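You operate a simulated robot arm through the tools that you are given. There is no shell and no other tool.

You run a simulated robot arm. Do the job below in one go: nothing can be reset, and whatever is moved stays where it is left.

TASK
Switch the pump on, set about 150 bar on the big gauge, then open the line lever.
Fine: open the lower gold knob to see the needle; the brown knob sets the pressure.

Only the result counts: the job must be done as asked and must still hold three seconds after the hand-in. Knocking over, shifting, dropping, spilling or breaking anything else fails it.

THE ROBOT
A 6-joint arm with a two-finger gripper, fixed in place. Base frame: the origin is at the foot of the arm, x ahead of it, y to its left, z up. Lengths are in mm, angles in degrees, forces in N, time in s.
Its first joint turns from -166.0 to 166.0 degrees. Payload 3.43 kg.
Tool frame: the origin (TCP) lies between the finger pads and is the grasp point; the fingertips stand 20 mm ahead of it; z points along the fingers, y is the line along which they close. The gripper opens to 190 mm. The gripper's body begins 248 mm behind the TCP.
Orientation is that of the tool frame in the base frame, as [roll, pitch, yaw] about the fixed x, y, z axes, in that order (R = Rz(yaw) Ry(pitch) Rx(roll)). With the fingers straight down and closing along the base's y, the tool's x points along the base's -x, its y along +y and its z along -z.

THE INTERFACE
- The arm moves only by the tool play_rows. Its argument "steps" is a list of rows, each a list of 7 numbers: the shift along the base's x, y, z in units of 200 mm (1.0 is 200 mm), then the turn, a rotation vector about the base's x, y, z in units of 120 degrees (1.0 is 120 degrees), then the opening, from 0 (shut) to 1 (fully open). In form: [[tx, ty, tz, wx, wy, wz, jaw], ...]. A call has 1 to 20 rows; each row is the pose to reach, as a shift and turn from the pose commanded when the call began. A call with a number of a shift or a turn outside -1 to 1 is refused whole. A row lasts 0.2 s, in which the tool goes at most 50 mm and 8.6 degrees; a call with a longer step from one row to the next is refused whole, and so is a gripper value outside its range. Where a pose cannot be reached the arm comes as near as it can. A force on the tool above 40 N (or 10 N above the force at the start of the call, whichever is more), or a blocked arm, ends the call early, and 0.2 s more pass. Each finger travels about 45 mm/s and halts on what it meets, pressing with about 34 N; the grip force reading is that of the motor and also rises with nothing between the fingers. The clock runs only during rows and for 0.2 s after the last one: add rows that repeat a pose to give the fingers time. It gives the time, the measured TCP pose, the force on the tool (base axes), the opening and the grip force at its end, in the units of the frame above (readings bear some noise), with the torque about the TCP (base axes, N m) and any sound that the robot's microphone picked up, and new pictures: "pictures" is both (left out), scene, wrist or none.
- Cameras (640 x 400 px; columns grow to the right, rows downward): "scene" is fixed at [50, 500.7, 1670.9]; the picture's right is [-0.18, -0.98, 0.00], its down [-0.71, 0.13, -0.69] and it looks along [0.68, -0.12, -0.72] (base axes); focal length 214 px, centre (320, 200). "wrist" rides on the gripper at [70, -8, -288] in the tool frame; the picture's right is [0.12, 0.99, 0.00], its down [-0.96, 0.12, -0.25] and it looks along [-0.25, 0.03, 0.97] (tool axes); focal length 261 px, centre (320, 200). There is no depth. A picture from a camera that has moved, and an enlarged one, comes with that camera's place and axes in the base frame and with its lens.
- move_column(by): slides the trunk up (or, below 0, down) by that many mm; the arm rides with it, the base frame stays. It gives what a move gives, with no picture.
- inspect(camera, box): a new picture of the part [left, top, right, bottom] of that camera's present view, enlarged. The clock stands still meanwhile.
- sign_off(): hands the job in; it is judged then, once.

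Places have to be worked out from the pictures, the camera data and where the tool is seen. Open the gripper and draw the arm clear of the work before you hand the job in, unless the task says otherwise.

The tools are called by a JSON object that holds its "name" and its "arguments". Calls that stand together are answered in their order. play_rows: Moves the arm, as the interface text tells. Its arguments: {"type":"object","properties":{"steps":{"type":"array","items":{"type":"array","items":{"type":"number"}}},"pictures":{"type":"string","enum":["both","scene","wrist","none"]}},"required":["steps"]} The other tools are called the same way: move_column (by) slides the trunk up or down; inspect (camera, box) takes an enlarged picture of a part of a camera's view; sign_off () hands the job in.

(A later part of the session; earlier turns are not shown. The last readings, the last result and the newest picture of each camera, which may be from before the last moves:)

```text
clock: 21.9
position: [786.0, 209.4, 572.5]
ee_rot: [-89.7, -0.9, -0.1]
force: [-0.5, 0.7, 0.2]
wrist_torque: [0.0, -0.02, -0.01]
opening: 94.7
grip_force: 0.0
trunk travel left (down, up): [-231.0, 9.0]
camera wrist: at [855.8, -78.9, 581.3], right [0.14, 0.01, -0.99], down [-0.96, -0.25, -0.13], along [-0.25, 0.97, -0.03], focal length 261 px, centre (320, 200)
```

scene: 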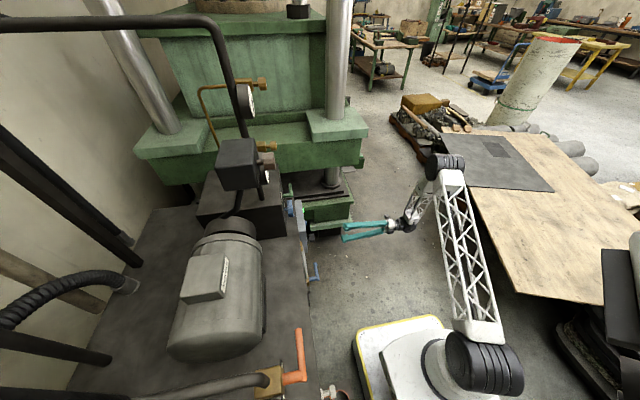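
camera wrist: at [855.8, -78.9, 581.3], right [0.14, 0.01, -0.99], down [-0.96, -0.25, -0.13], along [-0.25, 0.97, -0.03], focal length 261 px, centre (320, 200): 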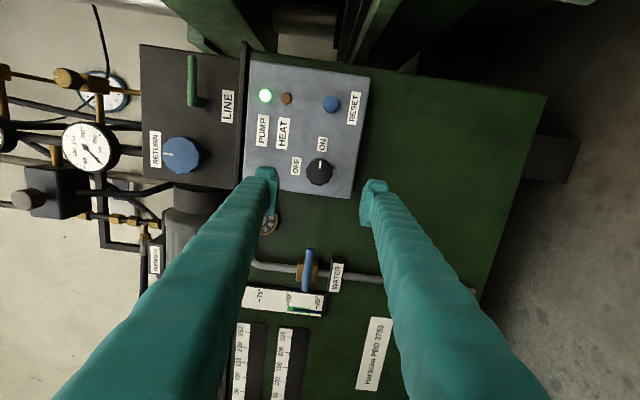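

The pump is running with its lamp on and the switch at ON. Now I'll raise the tool, well clear of the panel, towards the lower gold knob.

{"name": "play_rows", "arguments": {"steps": [[0.02, 0, 0.2, 0, 0, 0, 0.5], [0.04, 0, 0.4, 0, 0, 0, 0.5], [0.06, 0, 0.6, 0, 0, 0, 0.5], [0.08, 0, 0.8, 0, 0, 0, 0.5], [0.1, 0, 1, 0, 0, 0, 0.5]], "pictures": "none"}}

{"name": "play_rows", "arguments": {"steps": [[0.04, 0, 0.2, 0, 0, 0, 0.5], [0.08, 0, 0.4, 0, 0, 0, 0.5], [0.12, 0, 0.6, 0, 0, 0, 0.5], [0.16, 0, 0.8, 0, 0, 0, 0.5], [0.2, 0, 1, 0, 0, 0, 0.5]], "pictures": "none"}}

{"name": "play_rows", "arguments": {"steps": [[0.05, 0, 0.2, 0, 0, 0, 0.5], [0.1, 0, 0.4, 0, 0, 0, 0.5], [0.15, 0, 0.6, 0, 0, 0, 0.5], [0.2, 0, 0.8, 0, 0, 0, 0.5], [0.2, 0, 0.95, 0, 0, 0, 0.5], [0.2, 0, 0.95, 0, 0, 0, 0.5]], "pictures": "both"}}

```text
clock: 23.1
position: [804.0, 209.8, 773.5]
ee_rot: [-89.6, -0.8, 0.1]
force: [0.3, -1.0, 0.4]
wrist_torque: [0.21, 0.02, 0.07]
opening: 94.8
grip_force: 0.1
trunk travel left (down, up): [-231.0, 9.0]
```

```text
clock: 24.3
position: [847.2, 208.3, 973.1]
ee_rot: [-89.6, -0.9, 0.0]
force: [0.6, -0.7, -1.0]
wrist_torque: [0.13, 0.02, 0.1]
opening: 95.0
grip_force: 0.0
trunk travel left (down, up): [-231.0, 9.0]
```

```text
clock: 25.7
position: [885.0, 208.1, 1164.8]
ee_rot: [-89.7, -1.0, 0.2]
force: [-0.2, 0.7, 0.2]
wrist_torque: [-0.02, 0.03, -0.01]
opening: 95.1
grip_force: 0.0
trunk travel left (down, up): [-231.0, 9.0]
camera wrist: at [954.7, -80.0, 1172.9], right [0.14, 0.01, -0.99], down [-0.96, -0.25, -0.13], along [-0.25, 0.97, -0.03], focal length 261 px, centre (320, 200)
```

scene: 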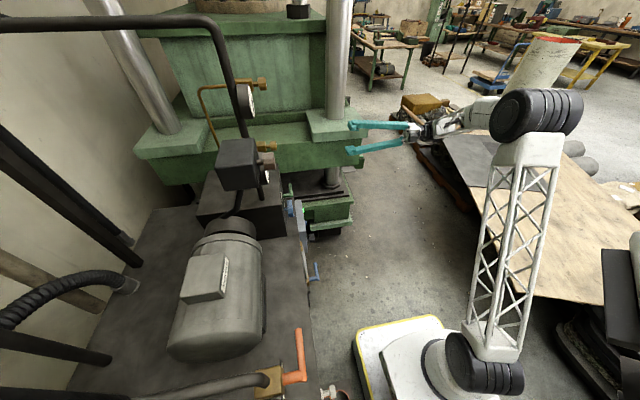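
wrist: 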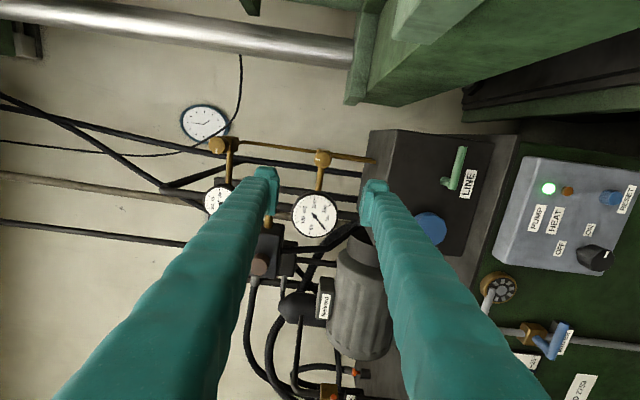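

The picture is now rotated, with image right pointing down and image up pointing to +x. The lower gold knob is near (323, 158), so I'll enlarge it and the big gauge.

{"name": "inspect", "arguments": {"camera": "wrist", "box": [272, 130, 368, 190]}}

{"name": "inspect", "arguments": {"camera": "wrist", "box": [270, 180, 366, 240]}}

{"name": "inspect", "arguments": {"camera": "wrist", "box": [180, 60, 468, 240]}}

```text
6.67 times, centred on (320, 160) of wrist
camera zoom: at [954.7, -80.0, 1172.9], right [0.14, 0.01, -0.99], down [-0.96, -0.25, -0.13], along [-0.25, 0.97, -0.03], focal length 1738 px, centre (320, 467)
```

zoom: 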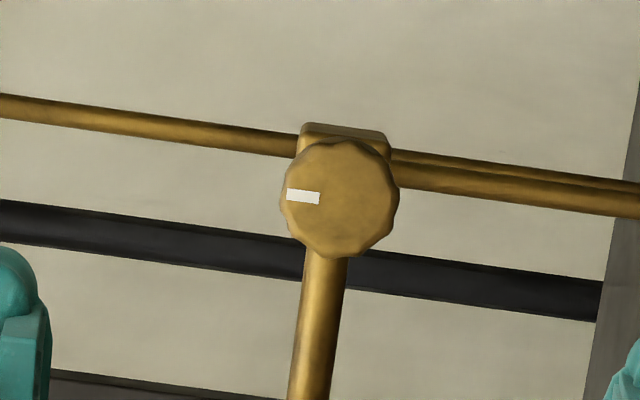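

```text
6.67 times, centred on (318, 210) of wrist
camera zoom: at [954.7, -80.0, 1172.9], right [0.14, 0.01, -0.99], down [-0.96, -0.25, -0.13], along [-0.25, 0.97, -0.03], focal length 1738 px, centre (333, 133)
```

zoom: 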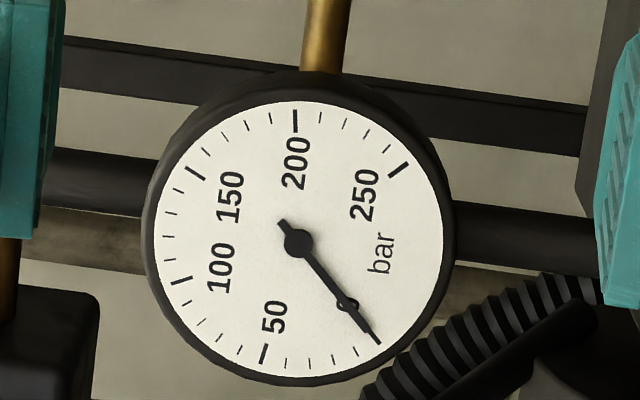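

```text
2.22 times, centred on (324, 150) of wrist
camera zoom: at [954.7, -80.0, 1172.9], right [0.14, 0.01, -0.99], down [-0.96, -0.25, -0.13], along [-0.25, 0.97, -0.03], focal length 579 px, centre (311, 311)
```

zoom: 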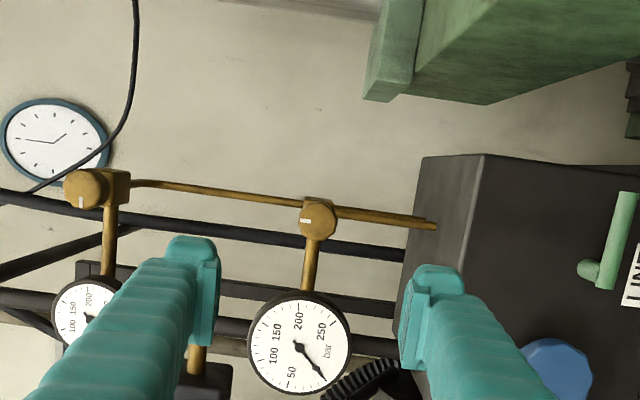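

The upper gold knob's mark points left (open) while the lower one's points up (closed), so the lower one needs about 90° counter-clockwise. It sits at about (893, 553, 1158), so I'll line up and advance most of the way.

{"name": "play_rows", "arguments": {"steps": [[0.02, 0.15, -0.02, 0, 0, 0, 0.5], [0.04, 0.35, -0.035, 0, 0, 0, 0.5], [0.04, 0.55, -0.035, 0, 0, 0, 0.5], [0.04, 0.75, -0.035, 0, 0, 0, 0.5], [0.04, 0.95, -0.035, 0, 0, 0, 0.5], [0.04, 1.0, -0.035, 0, 0, 0, 0.5], [0.04, 1.0, -0.035, 0, 0, 0, 0.5]], "pictures": "both"}}

```text
clock: 27.3
position: [892.1, 407.6, 1159.0]
ee_rot: [-89.7, -1.0, -0.1]
force: [0.8, -0.1, -0.1]
wrist_torque: [-0.01, 0.02, -0.03]
opening: 95.1
grip_force: 0.0
trunk travel left (down, up): [-231.0, 9.0]
camera wrist: at [961.4, 119.6, 1167.3], right [0.14, 0.01, -0.99], down [-0.96, -0.25, -0.13], along [-0.25, 0.97, -0.03], focal length 261 px, centre (320, 200)
```

scene: 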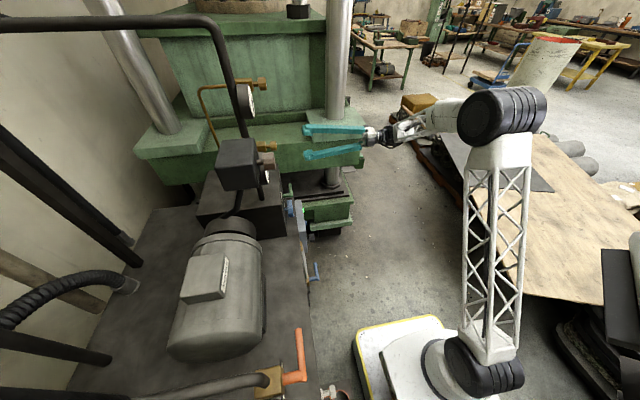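
wrist: 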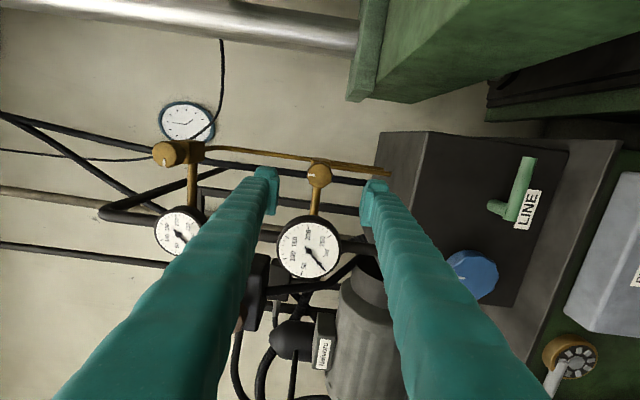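

The knob sits at (319, 175), on the tool axis. I'll enlarge it to judge the remaining distance.

{"name": "inspect", "arguments": {"camera": "wrist", "box": [288, 150, 352, 190]}}

```text
10.00 times, centred on (320, 170) of wrist
camera zoom: at [961.4, 119.6, 1167.3], right [0.14, 0.01, -0.99], down [-0.96, -0.25, -0.13], along [-0.25, 0.97, -0.03], focal length 2606 px, centre (320, 500)
```

zoom: 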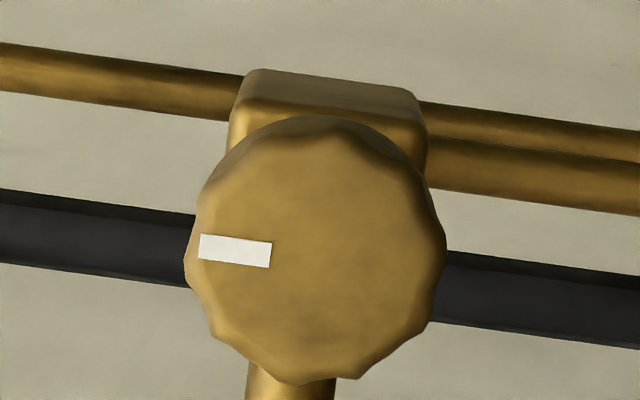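

I'll advance another 90 mm, staying short of the knob, and check again.

{"name": "play_rows", "arguments": {"steps": [[0, 0.2, 0, 0, 0, 0, 0.5], [0, 0.4, 0, 0, 0, 0, 0.5], [0, 0.45, 0, 0, 0, 0, 0.5], [0, 0.45, 0, 0, 0, 0, 0.5]], "pictures": "wrist"}}

{"name": "inspect", "arguments": {"camera": "wrist", "box": [272, 150, 368, 210]}}

```text
clock: 28.3
position: [890.5, 496.2, 1157.1]
ee_rot: [-89.8, -0.9, 0.0]
force: [0.4, -0.4, 0.1]
wrist_torque: [0.02, -0.02, 0.0]
opening: 95.2
grip_force: 0.0
trunk travel left (down, up): [-231.0, 9.0]
camera wrist: at [962.1, 208.5, 1166.4], right [0.14, 0.01, -0.99], down [-0.96, -0.25, -0.13], along [-0.25, 0.97, -0.03], focal length 261 px, centre (320, 200)
```

wrist: 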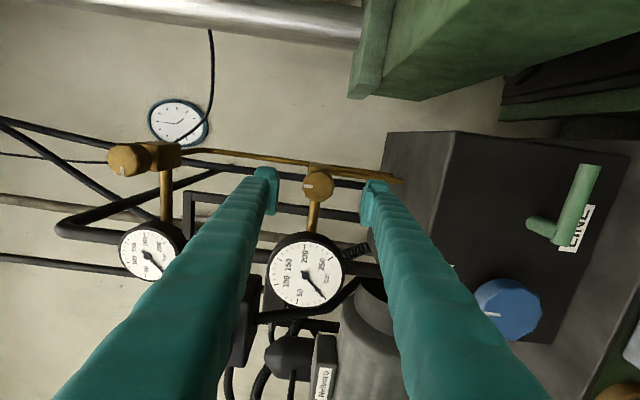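

```text
6.67 times, centred on (320, 180) of wrist
camera zoom: at [962.1, 208.5, 1166.4], right [0.14, 0.01, -0.99], down [-0.96, -0.25, -0.13], along [-0.25, 0.97, -0.03], focal length 1738 px, centre (320, 333)
```

zoom: 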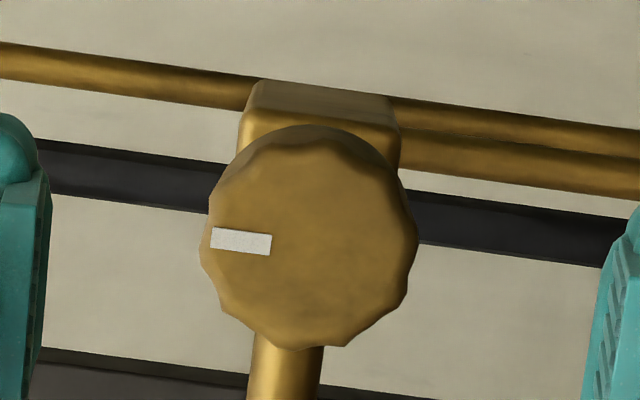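

The distance estimates give a knob front near y = 540 to 553. I'll creep 30 mm forward, nudging slightly for centring, and check the fingertips against the knob.

{"name": "play_rows", "arguments": {"steps": [[0.005, 0.08, 0.008, 0, 0, 0, 0.5], [0.01, 0.15, 0.008, 0, 0, 0, 0.5], [0.01, 0.15, 0.008, 0, 0, 0, 0.4], [0.01, 0.15, 0.008, 0, 0, 0, 0.36], [0.01, 0.15, 0.008, 0, 0, 0, 0.34]], "pictures": "wrist"}}

{"name": "inspect", "arguments": {"camera": "wrist", "box": [260, 140, 388, 220]}}

{"name": "inspect", "arguments": {"camera": "scene", "box": [230, 100, 358, 180]}}

```text
clock: 29.5
position: [894.0, 526.6, 1157.9]
ee_rot: [-89.8, -1.0, -0.2]
force: [0.1, 0.6, -0.6]
wrist_torque: [-0.01, 0.01, 0.05]
opening: 64.7
grip_force: 0.0
trunk travel left (down, up): [-231.0, 9.0]
camera wrist: at [964.5, 239.2, 1167.3], right [0.14, 0.01, -0.99], down [-0.96, -0.25, -0.13], along [-0.25, 0.97, -0.03], focal length 261 px, centre (320, 200)
```

wrist: 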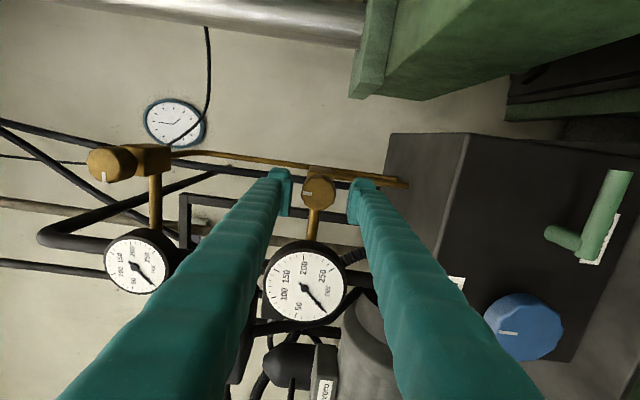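

```text
5.00 times, centred on (324, 180) of wrist
camera zoom: at [964.5, 239.2, 1167.3], right [0.14, 0.01, -0.99], down [-0.96, -0.25, -0.13], along [-0.25, 0.97, -0.03], focal length 1303 px, centre (300, 300)
```

zoom: 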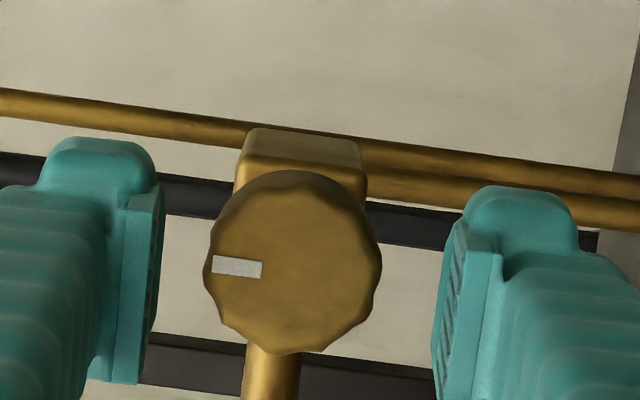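

```text
5.00 times, centred on (294, 140) of scene
camera zoom: at [50.0, 500.7, 1670.9], right [-0.18, -0.98, 0.0], down [-0.71, 0.13, -0.69], along [0.68, -0.12, -0.72], focal length 1072 px, centre (450, 500)
```

zoom: 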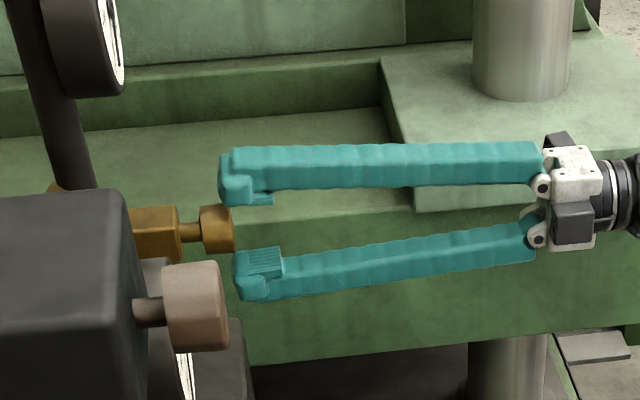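

The scene view shows the tips just at the knob's front, with the knob about 29 mm deep. I'll advance 15 mm more, raise 1.3 mm to centre, and close.

{"name": "play_rows", "arguments": {"steps": [[0, 0.04, 0.006, 0, 0, 0, 0.34], [0, 0.075, 0.006, 0, 0, 0, 0.34], [0, 0.075, 0.006, 0, 0, 0, 0.28], [0, 0.075, 0.006, 0, 0, 0, 0.22], [0, 0.075, 0.006, 0, 0, 0, 0.19], [0, 0.075, 0.006, 0, 0, 0, 0.19]], "pictures": "wrist"}}

{"name": "inspect", "arguments": {"camera": "scene", "box": [230, 100, 358, 180]}}

```text
clock: 30.9
position: [896.1, 543.5, 1161.1]
ee_rot: [-89.8, -1.1, -0.1]
force: [1.6, 1.2, 3.4]
wrist_torque: [0.03, 0.01, -0.06]
opening: 40.9
grip_force: 44.9
trunk travel left (down, up): [-231.0, 9.0]
camera wrist: at [964.6, 255.1, 1169.1], right [0.14, 0.01, -0.99], down [-0.96, -0.25, -0.13], along [-0.25, 0.97, -0.03], focal length 261 px, centre (320, 200)
```

wrist: 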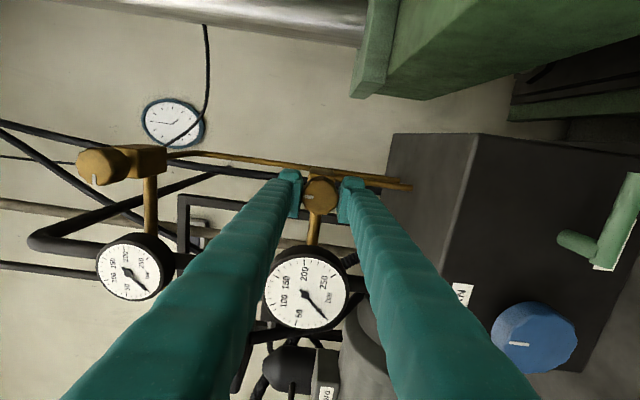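

```text
5.00 times, centred on (294, 140) of scene
camera zoom: at [50.0, 500.7, 1670.9], right [-0.18, -0.98, 0.0], down [-0.71, 0.13, -0.69], along [0.68, -0.12, -0.72], focal length 1072 px, centre (450, 500)
```

zoom: 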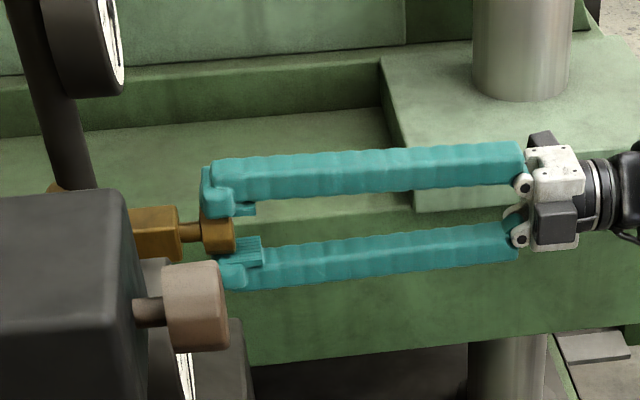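

The grip is clean and centred at 40.9 mm with small forces. Now I'll turn it counter-clockwise, negative about y, by about 45° first.

{"name": "play_rows", "arguments": {"steps": [[0, 0, 0, 0, -0.05, 0, 0.18], [0, 0, 0, 0, -0.1, 0, 0.18], [0, 0, 0, 0, -0.15, 0, 0.18], [0, 0, 0, 0, -0.2, 0, 0.18], [0, 0, 0, 0, -0.25, 0, 0.18], [0, 0, 0, 0, -0.3, 0, 0.18], [0, 0, 0, 0, -0.35, 0, 0.18], [0, 0, 0, 0, -0.4, 0, 0.18]], "pictures": "wrist"}}

```text
clock: 32.7
position: [894.5, 543.5, 1159.5]
ee_rot: [-89.7, -49.1, 0.0]
force: [6.0, -0.3, 10.3]
wrist_torque: [0.16, -0.02, -0.09]
opening: 40.7
grip_force: 45.7
trunk travel left (down, up): [-231.0, 9.0]
camera wrist: at [935.1, 255.1, 1218.6], right [0.83, 0.01, -0.56], down [-0.54, -0.25, -0.8], along [-0.14, 0.97, -0.2], focal length 261 px, centre (320, 200)
```

wrist: 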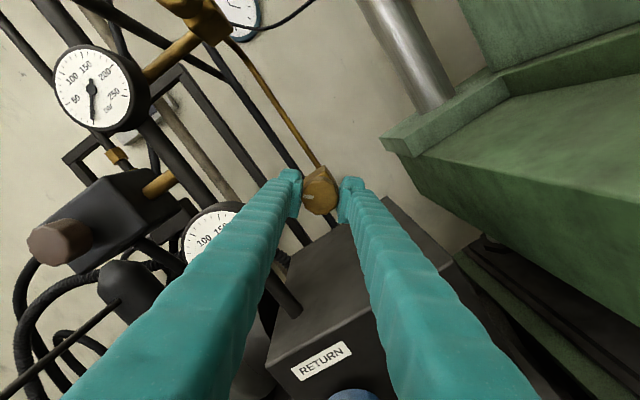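

It turns freely with the tool. I'll continue to about 90° in total.

{"name": "play_rows", "arguments": {"steps": [[0, 0, 0, 0, -0.05, 0, 0.18], [0, 0, 0, 0, -0.1, 0, 0.18], [0, 0, 0, 0, -0.15, 0, 0.18], [0, 0, 0, 0, -0.2, 0, 0.18], [0, 0, 0, 0, -0.25, 0, 0.18], [0, 0, 0, 0, -0.3, 0, 0.18], [0, 0, 0, 0, -0.34, 0, 0.18]], "pictures": "wrist"}}

{"name": "inspect", "arguments": {"camera": "wrist", "box": [60, 20, 380, 280]}}

```text
clock: 34.3
position: [896.2, 542.5, 1159.5]
ee_rot: [-91.2, -89.8, 1.4]
force: [15.8, 3.7, 17.8]
wrist_torque: [0.17, 0.03, -0.17]
opening: 40.9
grip_force: 44.4
trunk travel left (down, up): [-231.0, 9.0]
camera wrist: at [887.4, 255.1, 1231.0], right [0.99, 0.0, 0.12], down [0.12, -0.25, -0.96], along [0.03, 0.97, -0.25], focal length 261 px, centre (320, 200)
```

wrist: 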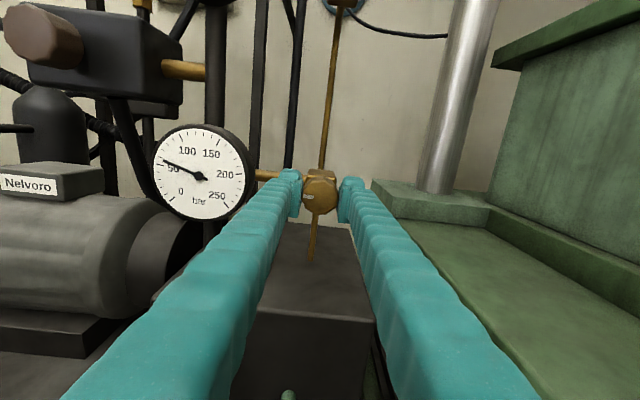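

```text
1.54 times, centred on (220, 150) of wrist
camera zoom: at [887.4, 255.1, 1231.0], right [0.99, 0.0, 0.12], down [0.12, -0.25, -0.96], along [0.03, 0.97, -0.25], focal length 401 px, centre (474, 277)
```

zoom: 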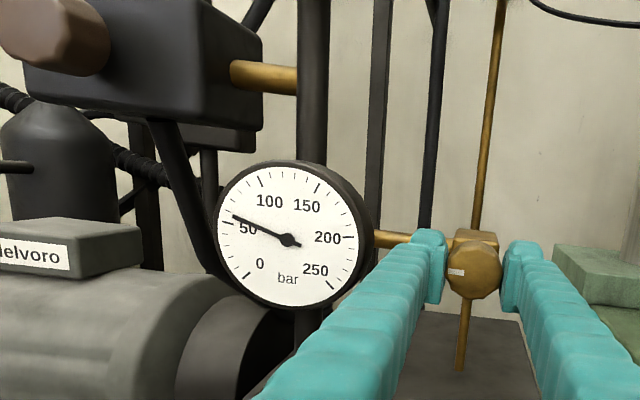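

The big gauge now reads about 55 bar and the gold knob's mark points left, like the upper one. I'll release it, draw back, and look at everything.

{"name": "play_rows", "arguments": {"steps": [[0, 0, 0, 0, 0, 0, 0.25], [0, 0, 0, 0, 0, 0, 0.3], [0, 0, 0, 0, 0, 0, 0.34], [0, 0, 0, 0, 0, 0, 0.34], [0, -0.1, 0, 0, 0, 0, 0.4], [0, -0.3, 0, 0, 0, 0, 0.45], [0, -0.5, 0, 0, 0, 0, 0.5], [0, -0.7, 0, 0, 0, 0, 0.5], [0, -0.9, 0, 0, 0, 0, 0.5], [0, -1, 0, 0, 0, 0, 0.5], [0, -1, 0, 0, 0, 0, 0.5]], "pictures": "wrist"}}

{"name": "inspect", "arguments": {"camera": "wrist", "box": [180, 60, 372, 200]}}

{"name": "inspect", "arguments": {"camera": "wrist", "box": [180, 0, 372, 90]}}

```text
clock: 36.7
position: [893.6, 343.2, 1157.9]
ee_rot: [-103.8, -89.9, 14.2]
force: [-0.8, 0.3, 0.7]
wrist_torque: [-0.01, -0.03, 0.02]
opening: 95.0
grip_force: 0.0
trunk travel left (down, up): [-231.0, 9.0]
camera wrist: at [886.7, 55.3, 1230.5], right [0.99, 0.01, 0.12], down [0.11, -0.25, -0.96], along [0.02, 0.97, -0.25], focal length 261 px, centre (320, 200)
```

wrist: 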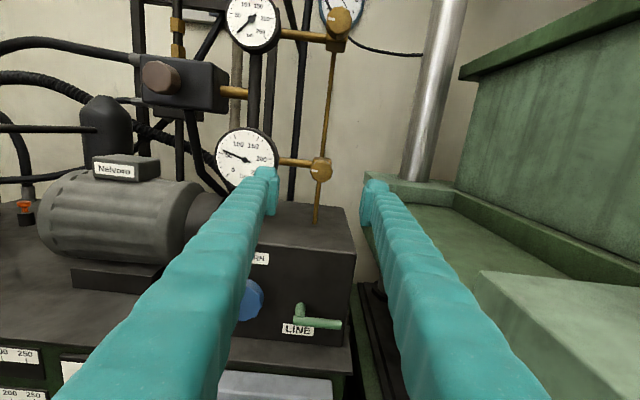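

```text
2.86 times, centred on (276, 130) of wrist
camera zoom: at [886.7, 55.3, 1230.5], right [0.99, 0.01, 0.12], down [0.11, -0.25, -0.96], along [0.02, 0.97, -0.25], focal length 745 px, centre (446, 400)
```

zoom: 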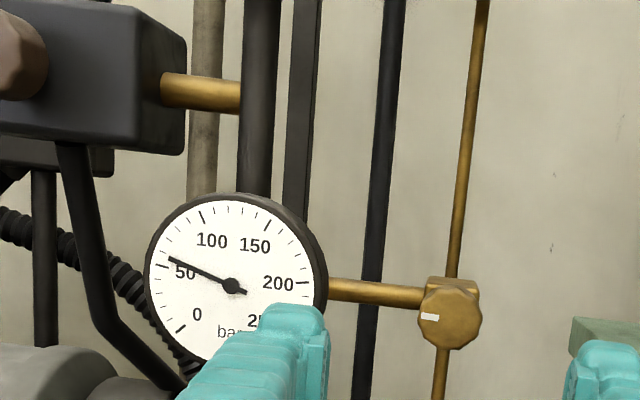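

```text
3.33 times, centred on (276, 45) of wrist
camera zoom: at [886.7, 55.3, 1230.5], right [0.99, 0.01, 0.12], down [0.11, -0.25, -0.96], along [0.02, 0.97, -0.25], focal length 869 px, centre (467, 717)
```

zoom: 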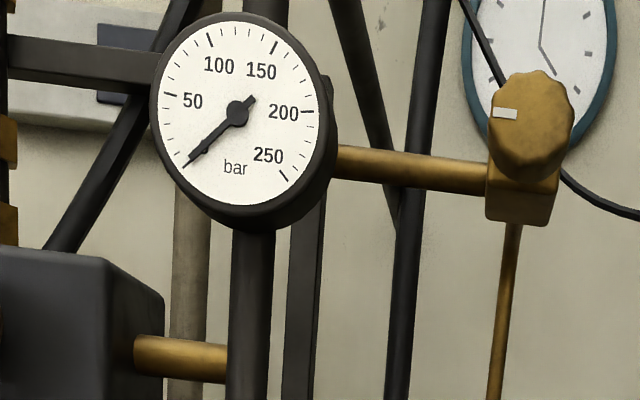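

The big gauge reads about 57 bar with its valve open, and the small gauge, on the line side, still reads 0. Now I'll move to the brown knob near (593, 548, 1291), staying back at y of about 343 on the way.

{"name": "play_rows", "arguments": {"steps": [[-0.2, 0, 0.09, 0, 0, 0, 0.5], [-0.4, 0, 0.18, 0, 0, 0, 0.5], [-0.6, 0, 0.27, 0, 0, 0, 0.5], [-0.8, 0, 0.36, 0, 0, 0, 0.5], [-1, 0, 0.45, 0, 0, 0, 0.5]], "pictures": "none"}}

{"name": "play_rows", "arguments": {"steps": [[-0.17, 0, 0.07, 0, 0, 0, 0.5], [-0.34, 0, 0.14, 0, 0, 0, 0.5], [-0.5, 0, 0.215, 0, 0, 0, 0.5], [-0.5, 0, 0.215, 0, 0, 0, 0.5]], "pictures": "both"}}

{"name": "inspect", "arguments": {"camera": "wrist", "box": [256, 130, 384, 210]}}

```text
clock: 37.9
position: [694.1, 345.4, 1248.6]
ee_rot: [-102.1, -89.8, 12.4]
force: [0.3, -0.4, -0.6]
wrist_torque: [0.2, 0.01, 0.2]
opening: 95.1
grip_force: 0.0
trunk travel left (down, up): [-231.0, 9.0]
```

```text
clock: 38.9
position: [594.4, 342.7, 1292.8]
ee_rot: [-106.4, -89.8, 16.6]
force: [0.1, 0.0, -0.7]
wrist_torque: [0.01, 0.01, -0.04]
opening: 94.9
grip_force: 0.0
trunk travel left (down, up): [-231.0, 9.0]
camera wrist: at [586.9, 55.0, 1364.4], right [0.99, 0.01, 0.12], down [0.11, -0.25, -0.96], along [0.02, 0.97, -0.25], focal length 261 px, centre (320, 200)
```

scene: 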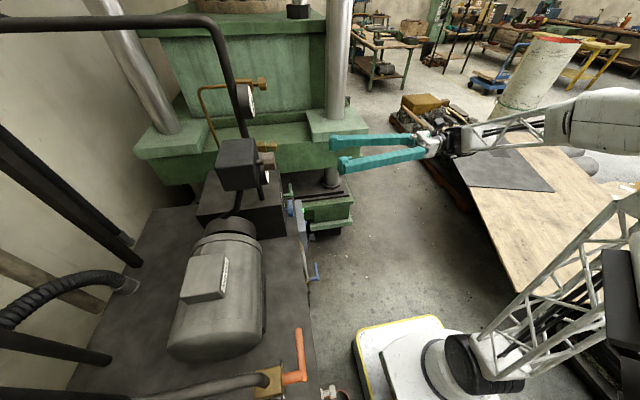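
wrist: 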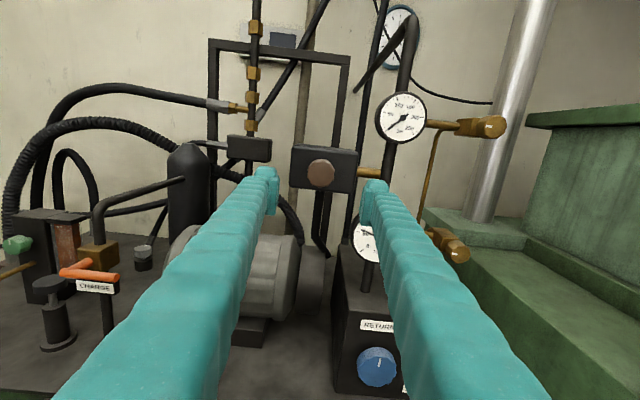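

```text
5.00 times, centred on (320, 170) of wrist
camera zoom: at [586.9, 55.0, 1364.4], right [0.99, 0.01, 0.12], down [0.11, -0.25, -0.96], along [0.02, 0.97, -0.25], focal length 1303 px, centre (320, 350)
```

zoom: 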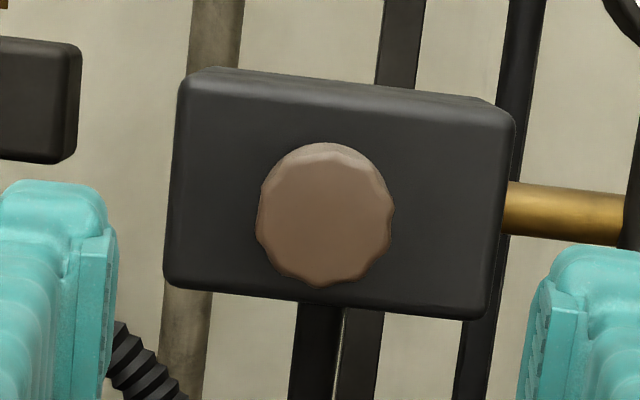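

The brown knob's face is about 51 mm across, a few millimetres right of and below the tool axis. I'll correct that and advance 150 mm.

{"name": "play_rows", "arguments": {"steps": [[0.015, 0.1, -0.025, 0, 0, 0, 0.5], [0.015, 0.3, -0.025, 0, 0, 0, 0.5], [0.015, 0.5, -0.025, 0, 0, 0, 0.5], [0.015, 0.7, -0.025, 0, 0, 0, 0.5], [0.015, 0.75, -0.025, 0, 0, 0, 0.5], [0.015, 0.75, -0.025, 0, 0, 0, 0.5]], "pictures": "wrist"}}

{"name": "inspect", "arguments": {"camera": "wrist", "box": [256, 140, 384, 220]}}

{"name": "inspect", "arguments": {"camera": "scene", "box": [210, 120, 338, 200]}}

```text
clock: 40.3
position: [597.5, 492.7, 1287.0]
ee_rot: [-102.8, -89.8, 13.2]
force: [-0.8, 0.0, 0.0]
wrist_torque: [0.01, 0.0, 0.0]
opening: 95.1
grip_force: 0.0
trunk travel left (down, up): [-231.0, 9.0]
camera wrist: at [589.2, 204.9, 1359.3], right [0.99, 0.01, 0.12], down [0.11, -0.25, -0.96], along [0.02, 0.97, -0.25], focal length 261 px, centre (320, 200)
```

wrist: 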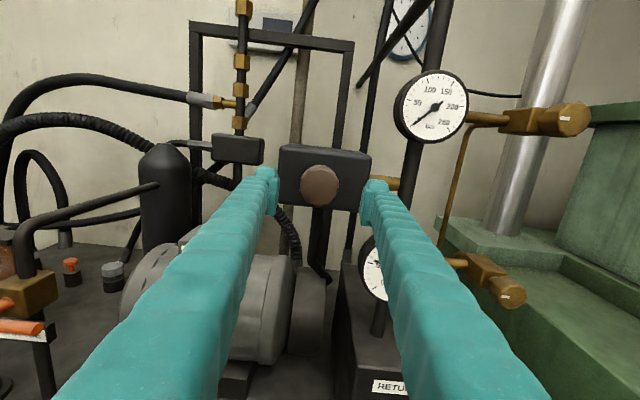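

```text
5.00 times, centred on (320, 180) of wrist
camera zoom: at [589.2, 204.9, 1359.3], right [0.99, 0.01, 0.12], down [0.11, -0.25, -0.96], along [0.02, 0.97, -0.25], focal length 1303 px, centre (320, 300)
```

zoom: 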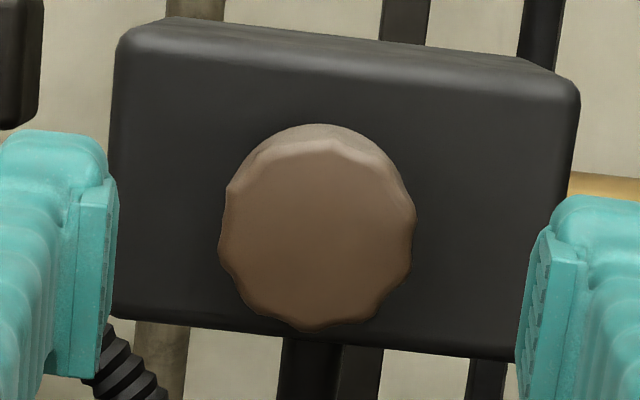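

```text
5.00 times, centred on (274, 160) of scene
camera zoom: at [50.0, 500.7, 1670.9], right [-0.18, -0.98, 0.0], down [-0.71, 0.13, -0.69], along [0.68, -0.12, -0.72], focal length 1072 px, centre (550, 400)
```

zoom: 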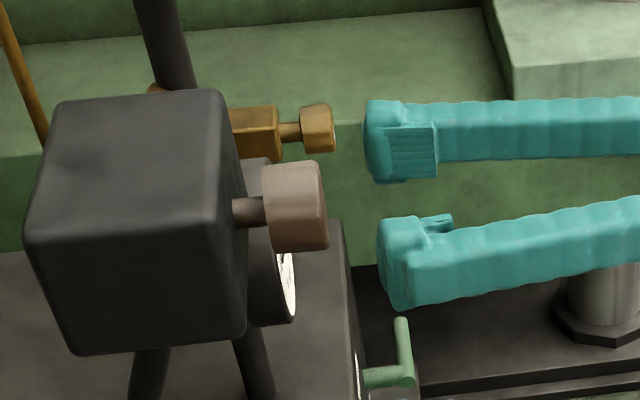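

Centring is within 1 mm and about 33 mm remain to the tips. For more clockwise range I'll first rotate the open gripper 45° counter-clockwise here, before engaging.

{"name": "play_rows", "arguments": {"steps": [[0, 0, 0, 0, -0.0625, 0, 0.45], [0, 0, 0, 0, -0.125, 0, 0.45], [0, 0, 0, 0, -0.1875, 0, 0.45], [0, 0, 0, 0, -0.25, 0, 0.45], [0, 0, 0, 0, -0.3125, 0, 0.45], [0, 0, 0, 0, -0.375, 0, 0.45], [0, 0, 0, 0, -0.375, 0, 0.45]], "pictures": "wrist"}}

{"name": "inspect", "arguments": {"camera": "wrist", "box": [256, 140, 384, 220]}}

```text
clock: 41.9
position: [597.7, 493.5, 1287.1]
ee_rot: [90.4, -45.1, 180.0]
force: [-0.1, 0.2, -0.4]
wrist_torque: [0.02, 0.0, 0.01]
opening: 85.4
grip_force: 0.1
trunk travel left (down, up): [-231.0, 9.0]
camera wrist: at [541.9, 205.3, 1333.4], right [0.62, 0.01, 0.79], down [0.76, -0.25, -0.6], along [0.19, 0.97, -0.16], focal length 261 px, centre (320, 200)
```

wrist: 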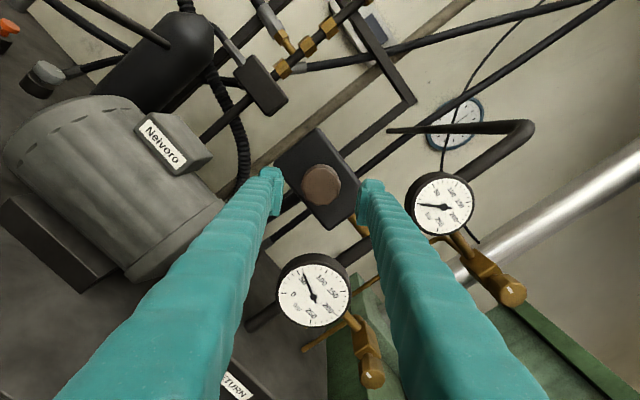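

```text
5.00 times, centred on (320, 180) of wrist
camera zoom: at [541.9, 205.3, 1333.4], right [0.62, 0.01, 0.79], down [0.76, -0.25, -0.6], along [0.19, 0.97, -0.16], focal length 1303 px, centre (320, 300)
```

zoom: 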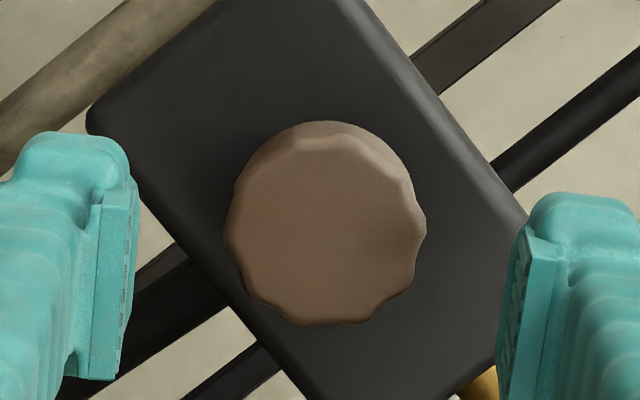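

At −45° the big gauge (about 57 bar) is visible between the fingers and the knob is centred. I'll advance 50 mm and grip the brown knob.

{"name": "play_rows", "arguments": {"steps": [[0, 0.1, 0, 0, 0, 0, 0.45], [0, 0.2, 0, 0, 0, 0, 0.45], [0, 0.25, 0, 0, 0, 0, 0.45], [0, 0.25, 0, 0, 0, 0, 0.38], [0, 0.25, 0, 0, 0, 0, 0.31], [0, 0.25, 0, 0, 0, 0, 0.24], [0, 0.25, 0, 0, 0, 0, 0.24]], "pictures": "wrist"}}

{"name": "inspect", "arguments": {"camera": "wrist", "box": [256, 220, 384, 340]}}

{"name": "inspect", "arguments": {"camera": "scene", "box": [210, 120, 338, 200]}}

```text
clock: 43.5
position: [597.4, 543.0, 1286.8]
ee_rot: [90.3, -45.2, 179.8]
force: [6.7, 5.1, 6.9]
wrist_torque: [0.04, 0.03, -0.07]
opening: 50.8
grip_force: 39.0
trunk travel left (down, up): [-231.0, 9.0]
camera wrist: at [542.4, 255.2, 1333.5], right [0.62, 0.0, 0.78], down [0.76, -0.25, -0.6], along [0.19, 0.97, -0.16], focal length 261 px, centre (320, 200)
```

wrist: 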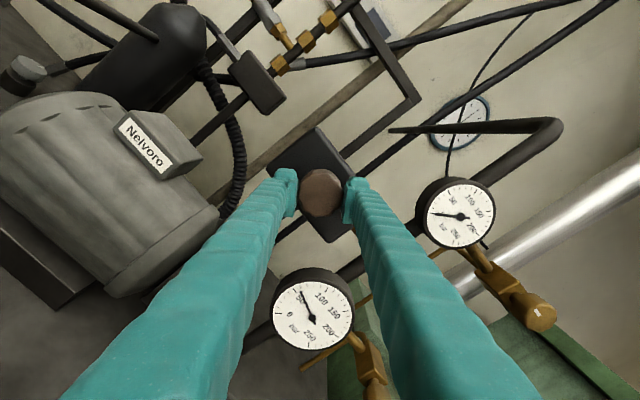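

```text
3.33 times, centred on (320, 280) of wrist
camera zoom: at [542.4, 255.2, 1333.5], right [0.62, 0.0, 0.78], down [0.76, -0.25, -0.6], along [0.19, 0.97, -0.16], focal length 869 px, centre (320, -67)
```

zoom: 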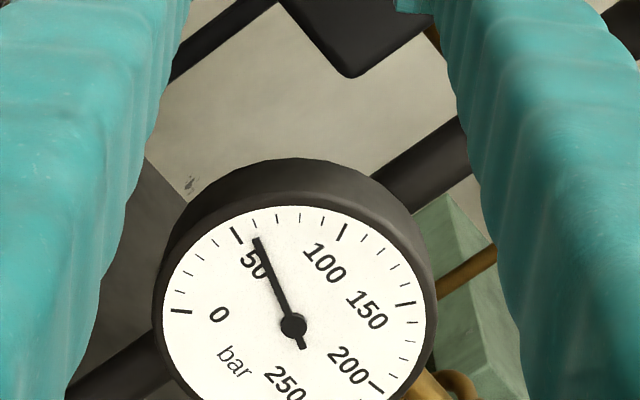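

```text
5.00 times, centred on (274, 160) of scene
camera zoom: at [50.0, 500.7, 1670.9], right [-0.18, -0.98, 0.0], down [-0.71, 0.13, -0.69], along [0.68, -0.12, -0.72], focal length 1072 px, centre (550, 400)
```

zoom: 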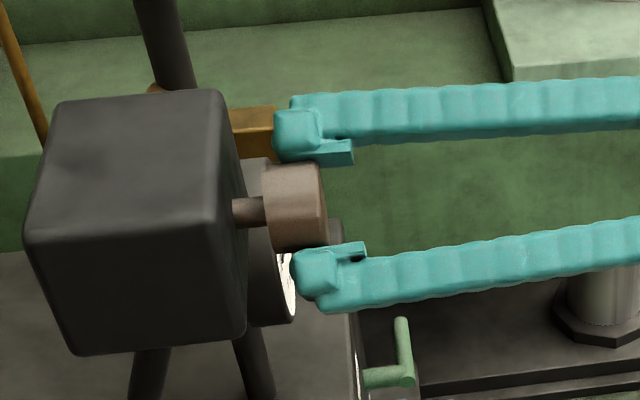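

I have a good grip at 50.8 mm, and the gauge reads about 58 bar. I'll turn clockwise about 15° and see how the needle responds.

{"name": "play_rows", "arguments": {"steps": [[0, 0, 0, 0, 0.04, 0, 0.22], [0, 0, 0, 0, 0.08, 0, 0.22], [0, 0, 0, 0, 0.125, 0, 0.22], [0, 0, 0, 0, 0.125, 0, 0.22]], "pictures": "wrist"}}

{"name": "inspect", "arguments": {"camera": "wrist", "box": [280, 220, 440, 360]}}

```text
clock: 44.5
position: [598.1, 542.7, 1286.3]
ee_rot: [90.4, -60.2, 179.8]
force: [-3.9, -4.1, -0.1]
wrist_torque: [0.09, -0.02, 0.05]
opening: 51.1
grip_force: 44.8
trunk travel left (down, up): [-231.0, 9.0]
camera wrist: at [555.6, 255.2, 1345.8], right [0.8, 0.01, 0.6], down [0.58, -0.25, -0.78], along [0.14, 0.97, -0.2], focal length 261 px, centre (320, 200)
```

wrist: 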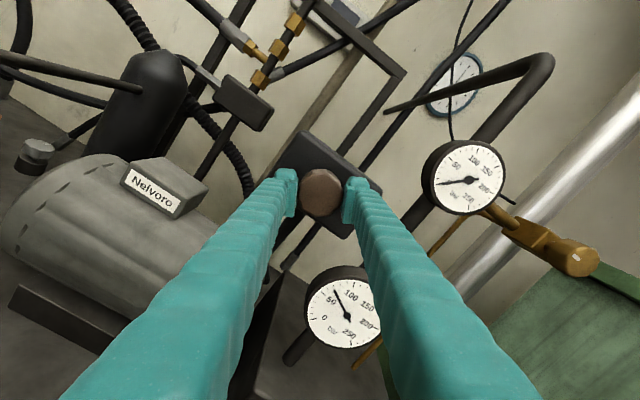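

```text
2.86 times, centred on (360, 290) of wrist
camera zoom: at [555.6, 255.2, 1345.8], right [0.8, 0.01, 0.6], down [0.58, -0.25, -0.78], along [0.14, 0.97, -0.2], focal length 745 px, centre (206, -57)
```

zoom: 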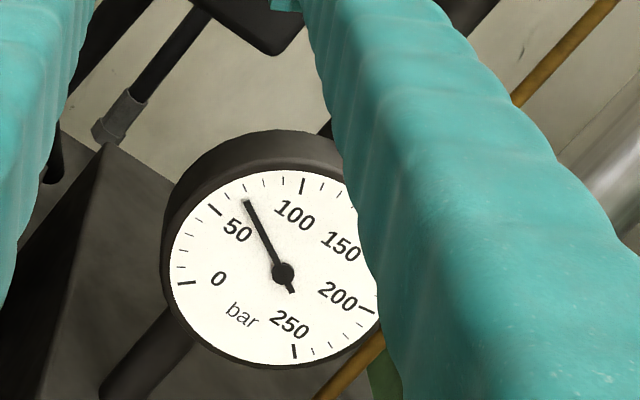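

15° took the needle from about 58 to about 70 bar, so roughly 0.8 bar per degree. I'll turn another 70° clockwise and read again.

{"name": "play_rows", "arguments": {"steps": [[0, 0, 0, 0, 0.05, 0, 0.22], [0, 0, 0, 0, 0.1, 0, 0.22], [0, 0, 0, 0, 0.15, 0, 0.22], [0, 0, 0, 0, 0.2, 0, 0.22], [0, 0, 0, 0, 0.25, 0, 0.22], [0, 0, 0, 0, 0.3, 0, 0.22], [0, 0, 0, 0, 0.35, 0, 0.22], [0, 0, 0, 0, 0.4, 0, 0.22], [0, 0, 0, 0, 0.45, 0, 0.22], [0, 0, 0, 0, 0.5, 0, 0.22], [0, 0, 0, 0, 0.55, 0, 0.22], [0, 0, 0, 0, 0.583, 0, 0.22], [0, 0, 0, 0, 0.583, 0, 0.22]], "pictures": "wrist"}}

{"name": "inspect", "arguments": {"camera": "wrist", "box": [370, 140, 530, 280]}}

```text
clock: 45.9
position: [595.3, 543.6, 1285.8]
ee_rot: [-91.0, -85.2, 1.5]
force: [-11.4, -8.1, -3.4]
wrist_torque: [0.31, -0.04, 0.26]
opening: 50.8
grip_force: 45.3
trunk travel left (down, up): [-231.0, 9.0]
stopped in row 6: the force on the tool passed its limit at 41 N (the readings are from after the stop); the commanded pose is now the measured one
camera wrist: at [594.7, 255.4, 1358.6], right [1.0, 0.01, 0.04], down [0.04, -0.25, -0.97], along [0.0, 0.97, -0.25], focal length 261 px, centre (320, 200)
```

wrist: 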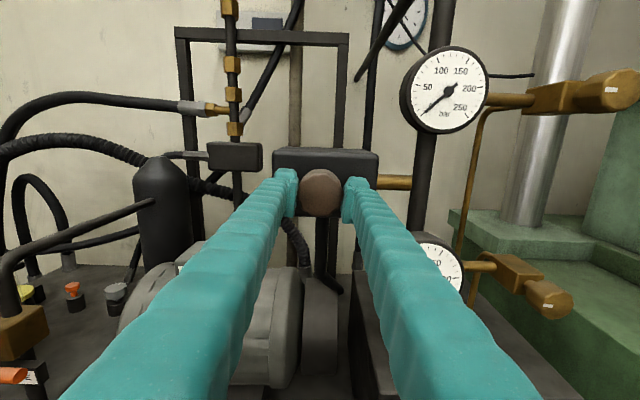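

```text
2.86 times, centred on (450, 210) of wrist
camera zoom: at [594.7, 255.4, 1358.6], right [1.0, 0.01, 0.04], down [0.04, -0.25, -0.97], along [0.0, 0.97, -0.25], focal length 745 px, centre (-51, 171)
```

zoom: 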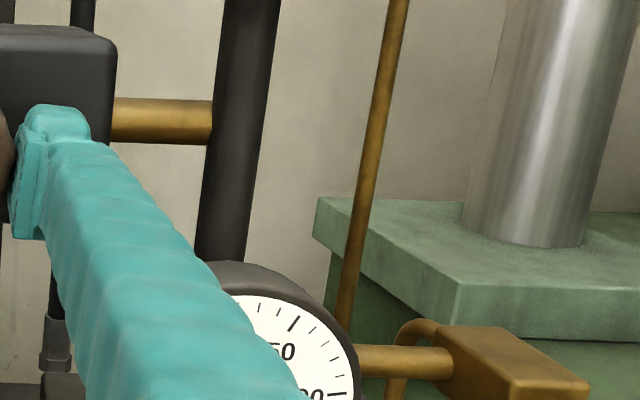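

A sideways force stopped the turn at about +5°, and the commanded pose was reset, which relieves it. I'll continue turning clockwise in smaller chunks.

{"name": "play_rows", "arguments": {"steps": [[0, 0, 0, 0, 0.04, 0, 0.22], [0, 0, 0, 0, 0.08, 0, 0.22], [0, 0, 0, 0, 0.12, 0, 0.22], [0, 0, 0, 0, 0.16, 0, 0.22], [0, 0, 0, 0, 0.2, 0, 0.22], [0, 0, 0, 0, 0.24, 0, 0.22]], "pictures": "wrist"}}

{"name": "inspect", "arguments": {"camera": "wrist", "box": [370, 140, 530, 280]}}

```text
clock: 47.3
position: [592.9, 543.6, 1286.8]
ee_rot: [-89.7, -56.5, 0.4]
force: [-36.1, -9.9, 2.0]
wrist_torque: [0.15, -0.12, 0.57]
opening: 50.6
grip_force: 45.3
trunk travel left (down, up): [-231.0, 9.0]
camera wrist: at [627.4, 255.5, 1350.3], right [0.89, 0.01, -0.45], down [-0.43, -0.25, -0.87], along [-0.12, 0.97, -0.22], focal length 261 px, centre (320, 200)
```

wrist: 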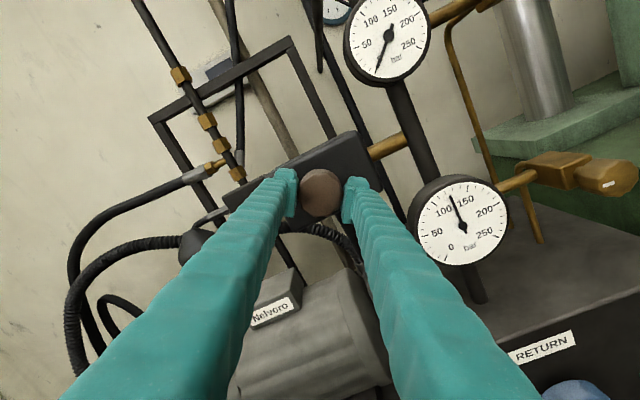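

```text
2.86 times, centred on (450, 210) of wrist
camera zoom: at [627.4, 255.5, 1350.3], right [0.89, 0.01, -0.45], down [-0.43, -0.25, -0.87], along [-0.12, 0.97, -0.22], focal length 745 px, centre (-51, 171)
```

zoom: 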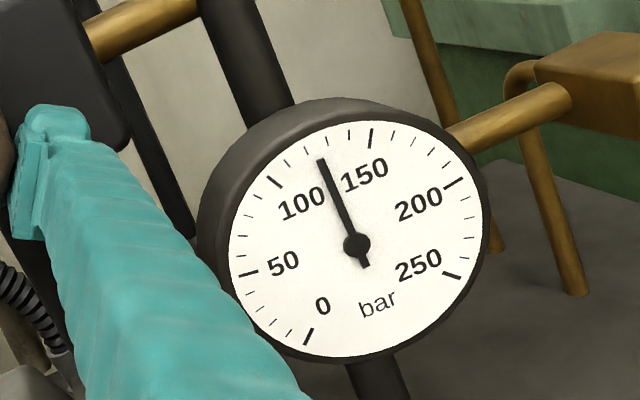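

The big gauge is visible and reads about 125 bar, so about 0.87 bar per degree and roughly 29° to go. I'll turn 24° more while shifting a few millimetres to −x to relieve the side force.

{"name": "play_rows", "arguments": {"steps": [[-0.006, 0, 0, 0, 0, 0, 0.22], [-0.012, 0, 0, 0, 0.03, 0, 0.22], [-0.014, 0, 0, 0, 0.07, 0, 0.22], [-0.016, 0, 0.001, 0, 0.11, 0, 0.22], [-0.018, 0, 0.002, 0, 0.15, 0, 0.22], [-0.02, 0, 0.003, 0, 0.19, 0, 0.22], [-0.02, 0, 0.003, 0, 0.2, 0, 0.22], [-0.02, 0, 0.003, 0, 0.2, 0, 0.22]], "pictures": "wrist"}}

{"name": "inspect", "arguments": {"camera": "wrist", "box": [370, 110, 530, 230]}}

```text
clock: 49.1
position: [591.8, 542.9, 1286.4]
ee_rot: [-89.5, -32.6, 0.1]
force: [0.2, 21.7, 35.9]
wrist_torque: [0.11, -0.13, -0.03]
opening: 50.8
grip_force: 44.7
trunk travel left (down, up): [-231.0, 9.0]
camera wrist: at [647.7, 255.3, 1331.9], right [0.63, 0.01, -0.77], down [-0.75, -0.25, -0.62], along [-0.2, 0.97, -0.15], focal length 261 px, centre (320, 200)
```

wrist: 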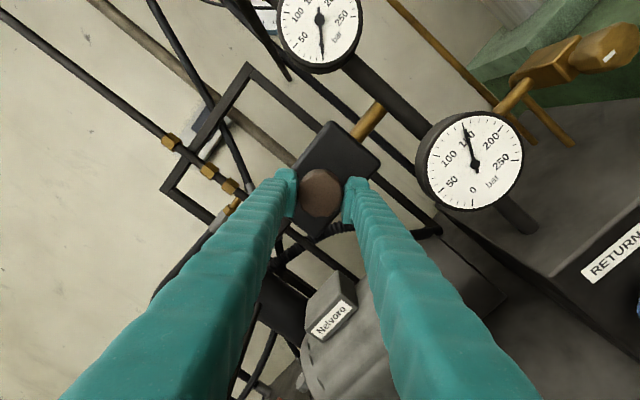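

```text
3.33 times, centred on (450, 170) of wrist
camera zoom: at [647.7, 255.3, 1331.9], right [0.63, 0.01, -0.77], down [-0.75, -0.25, -0.62], along [-0.2, 0.97, -0.15], focal length 869 px, centre (-113, 300)
```

zoom: 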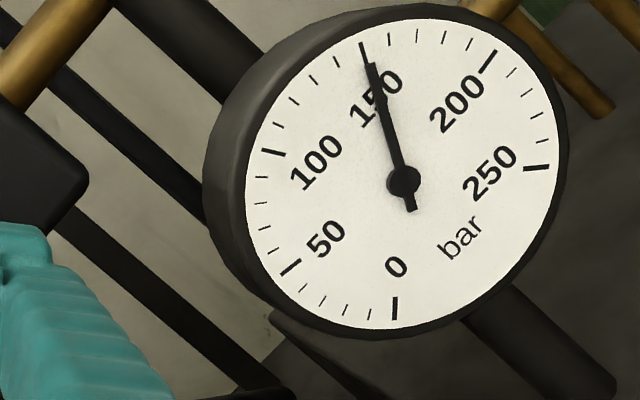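

The needle now reads about 150–151 bar. I'll relieve the vertical strain by a small +z shift without rotating, then open the fingers and check that the reading holds.

{"name": "play_rows", "arguments": {"steps": [[0, 0, 0.006, 0, 0, 0, 0.22], [0, 0, 0.01, 0, 0, 0, 0.22], [0, 0, 0.01, 0, 0, 0, 0.27], [0, 0, 0.01, 0, 0, 0, 0.32], [0, 0, 0.01, 0, 0, 0, 0.38], [0, 0, 0.01, 0, 0, 0, 0.42], [0, 0, 0.01, 0, 0, 0, 0.42]], "pictures": "wrist"}}

{"name": "inspect", "arguments": {"camera": "wrist", "box": [370, 110, 530, 230]}}

```text
clock: 50.7
position: [591.5, 542.9, 1287.5]
ee_rot: [-89.8, -32.5, 0.1]
force: [0.1, 0.0, 0.3]
wrist_torque: [0.01, 0.0, 0.02]
opening: 79.8
grip_force: 0.0
trunk travel left (down, up): [-231.0, 9.0]
camera wrist: at [648.3, 255.1, 1332.1], right [0.63, 0.01, -0.77], down [-0.75, -0.25, -0.61], along [-0.2, 0.97, -0.15], focal length 261 px, centre (320, 200)
```

wrist: 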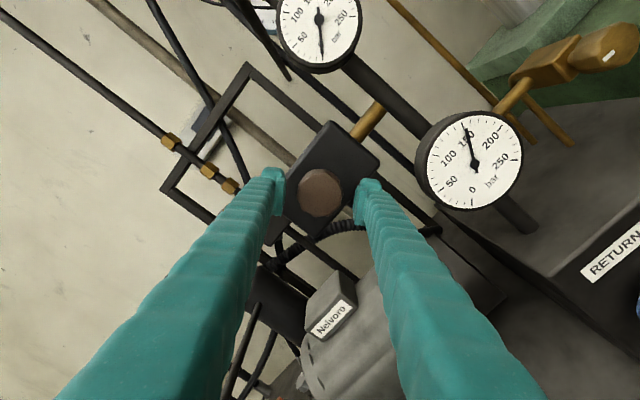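

```text
3.33 times, centred on (450, 170) of wrist
camera zoom: at [648.3, 255.1, 1332.1], right [0.63, 0.01, -0.77], down [-0.75, -0.25, -0.61], along [-0.2, 0.97, -0.15], focal length 869 px, centre (-113, 300)
```

zoom: 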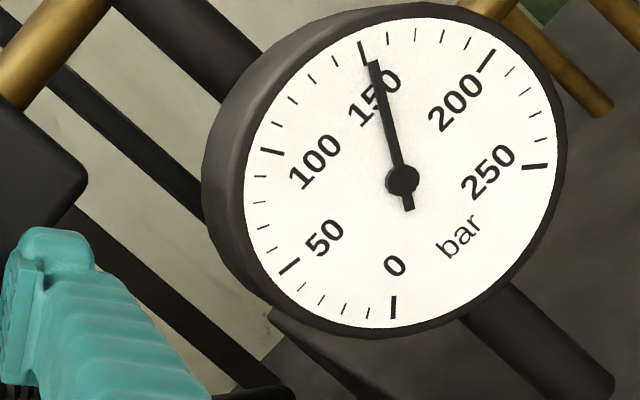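

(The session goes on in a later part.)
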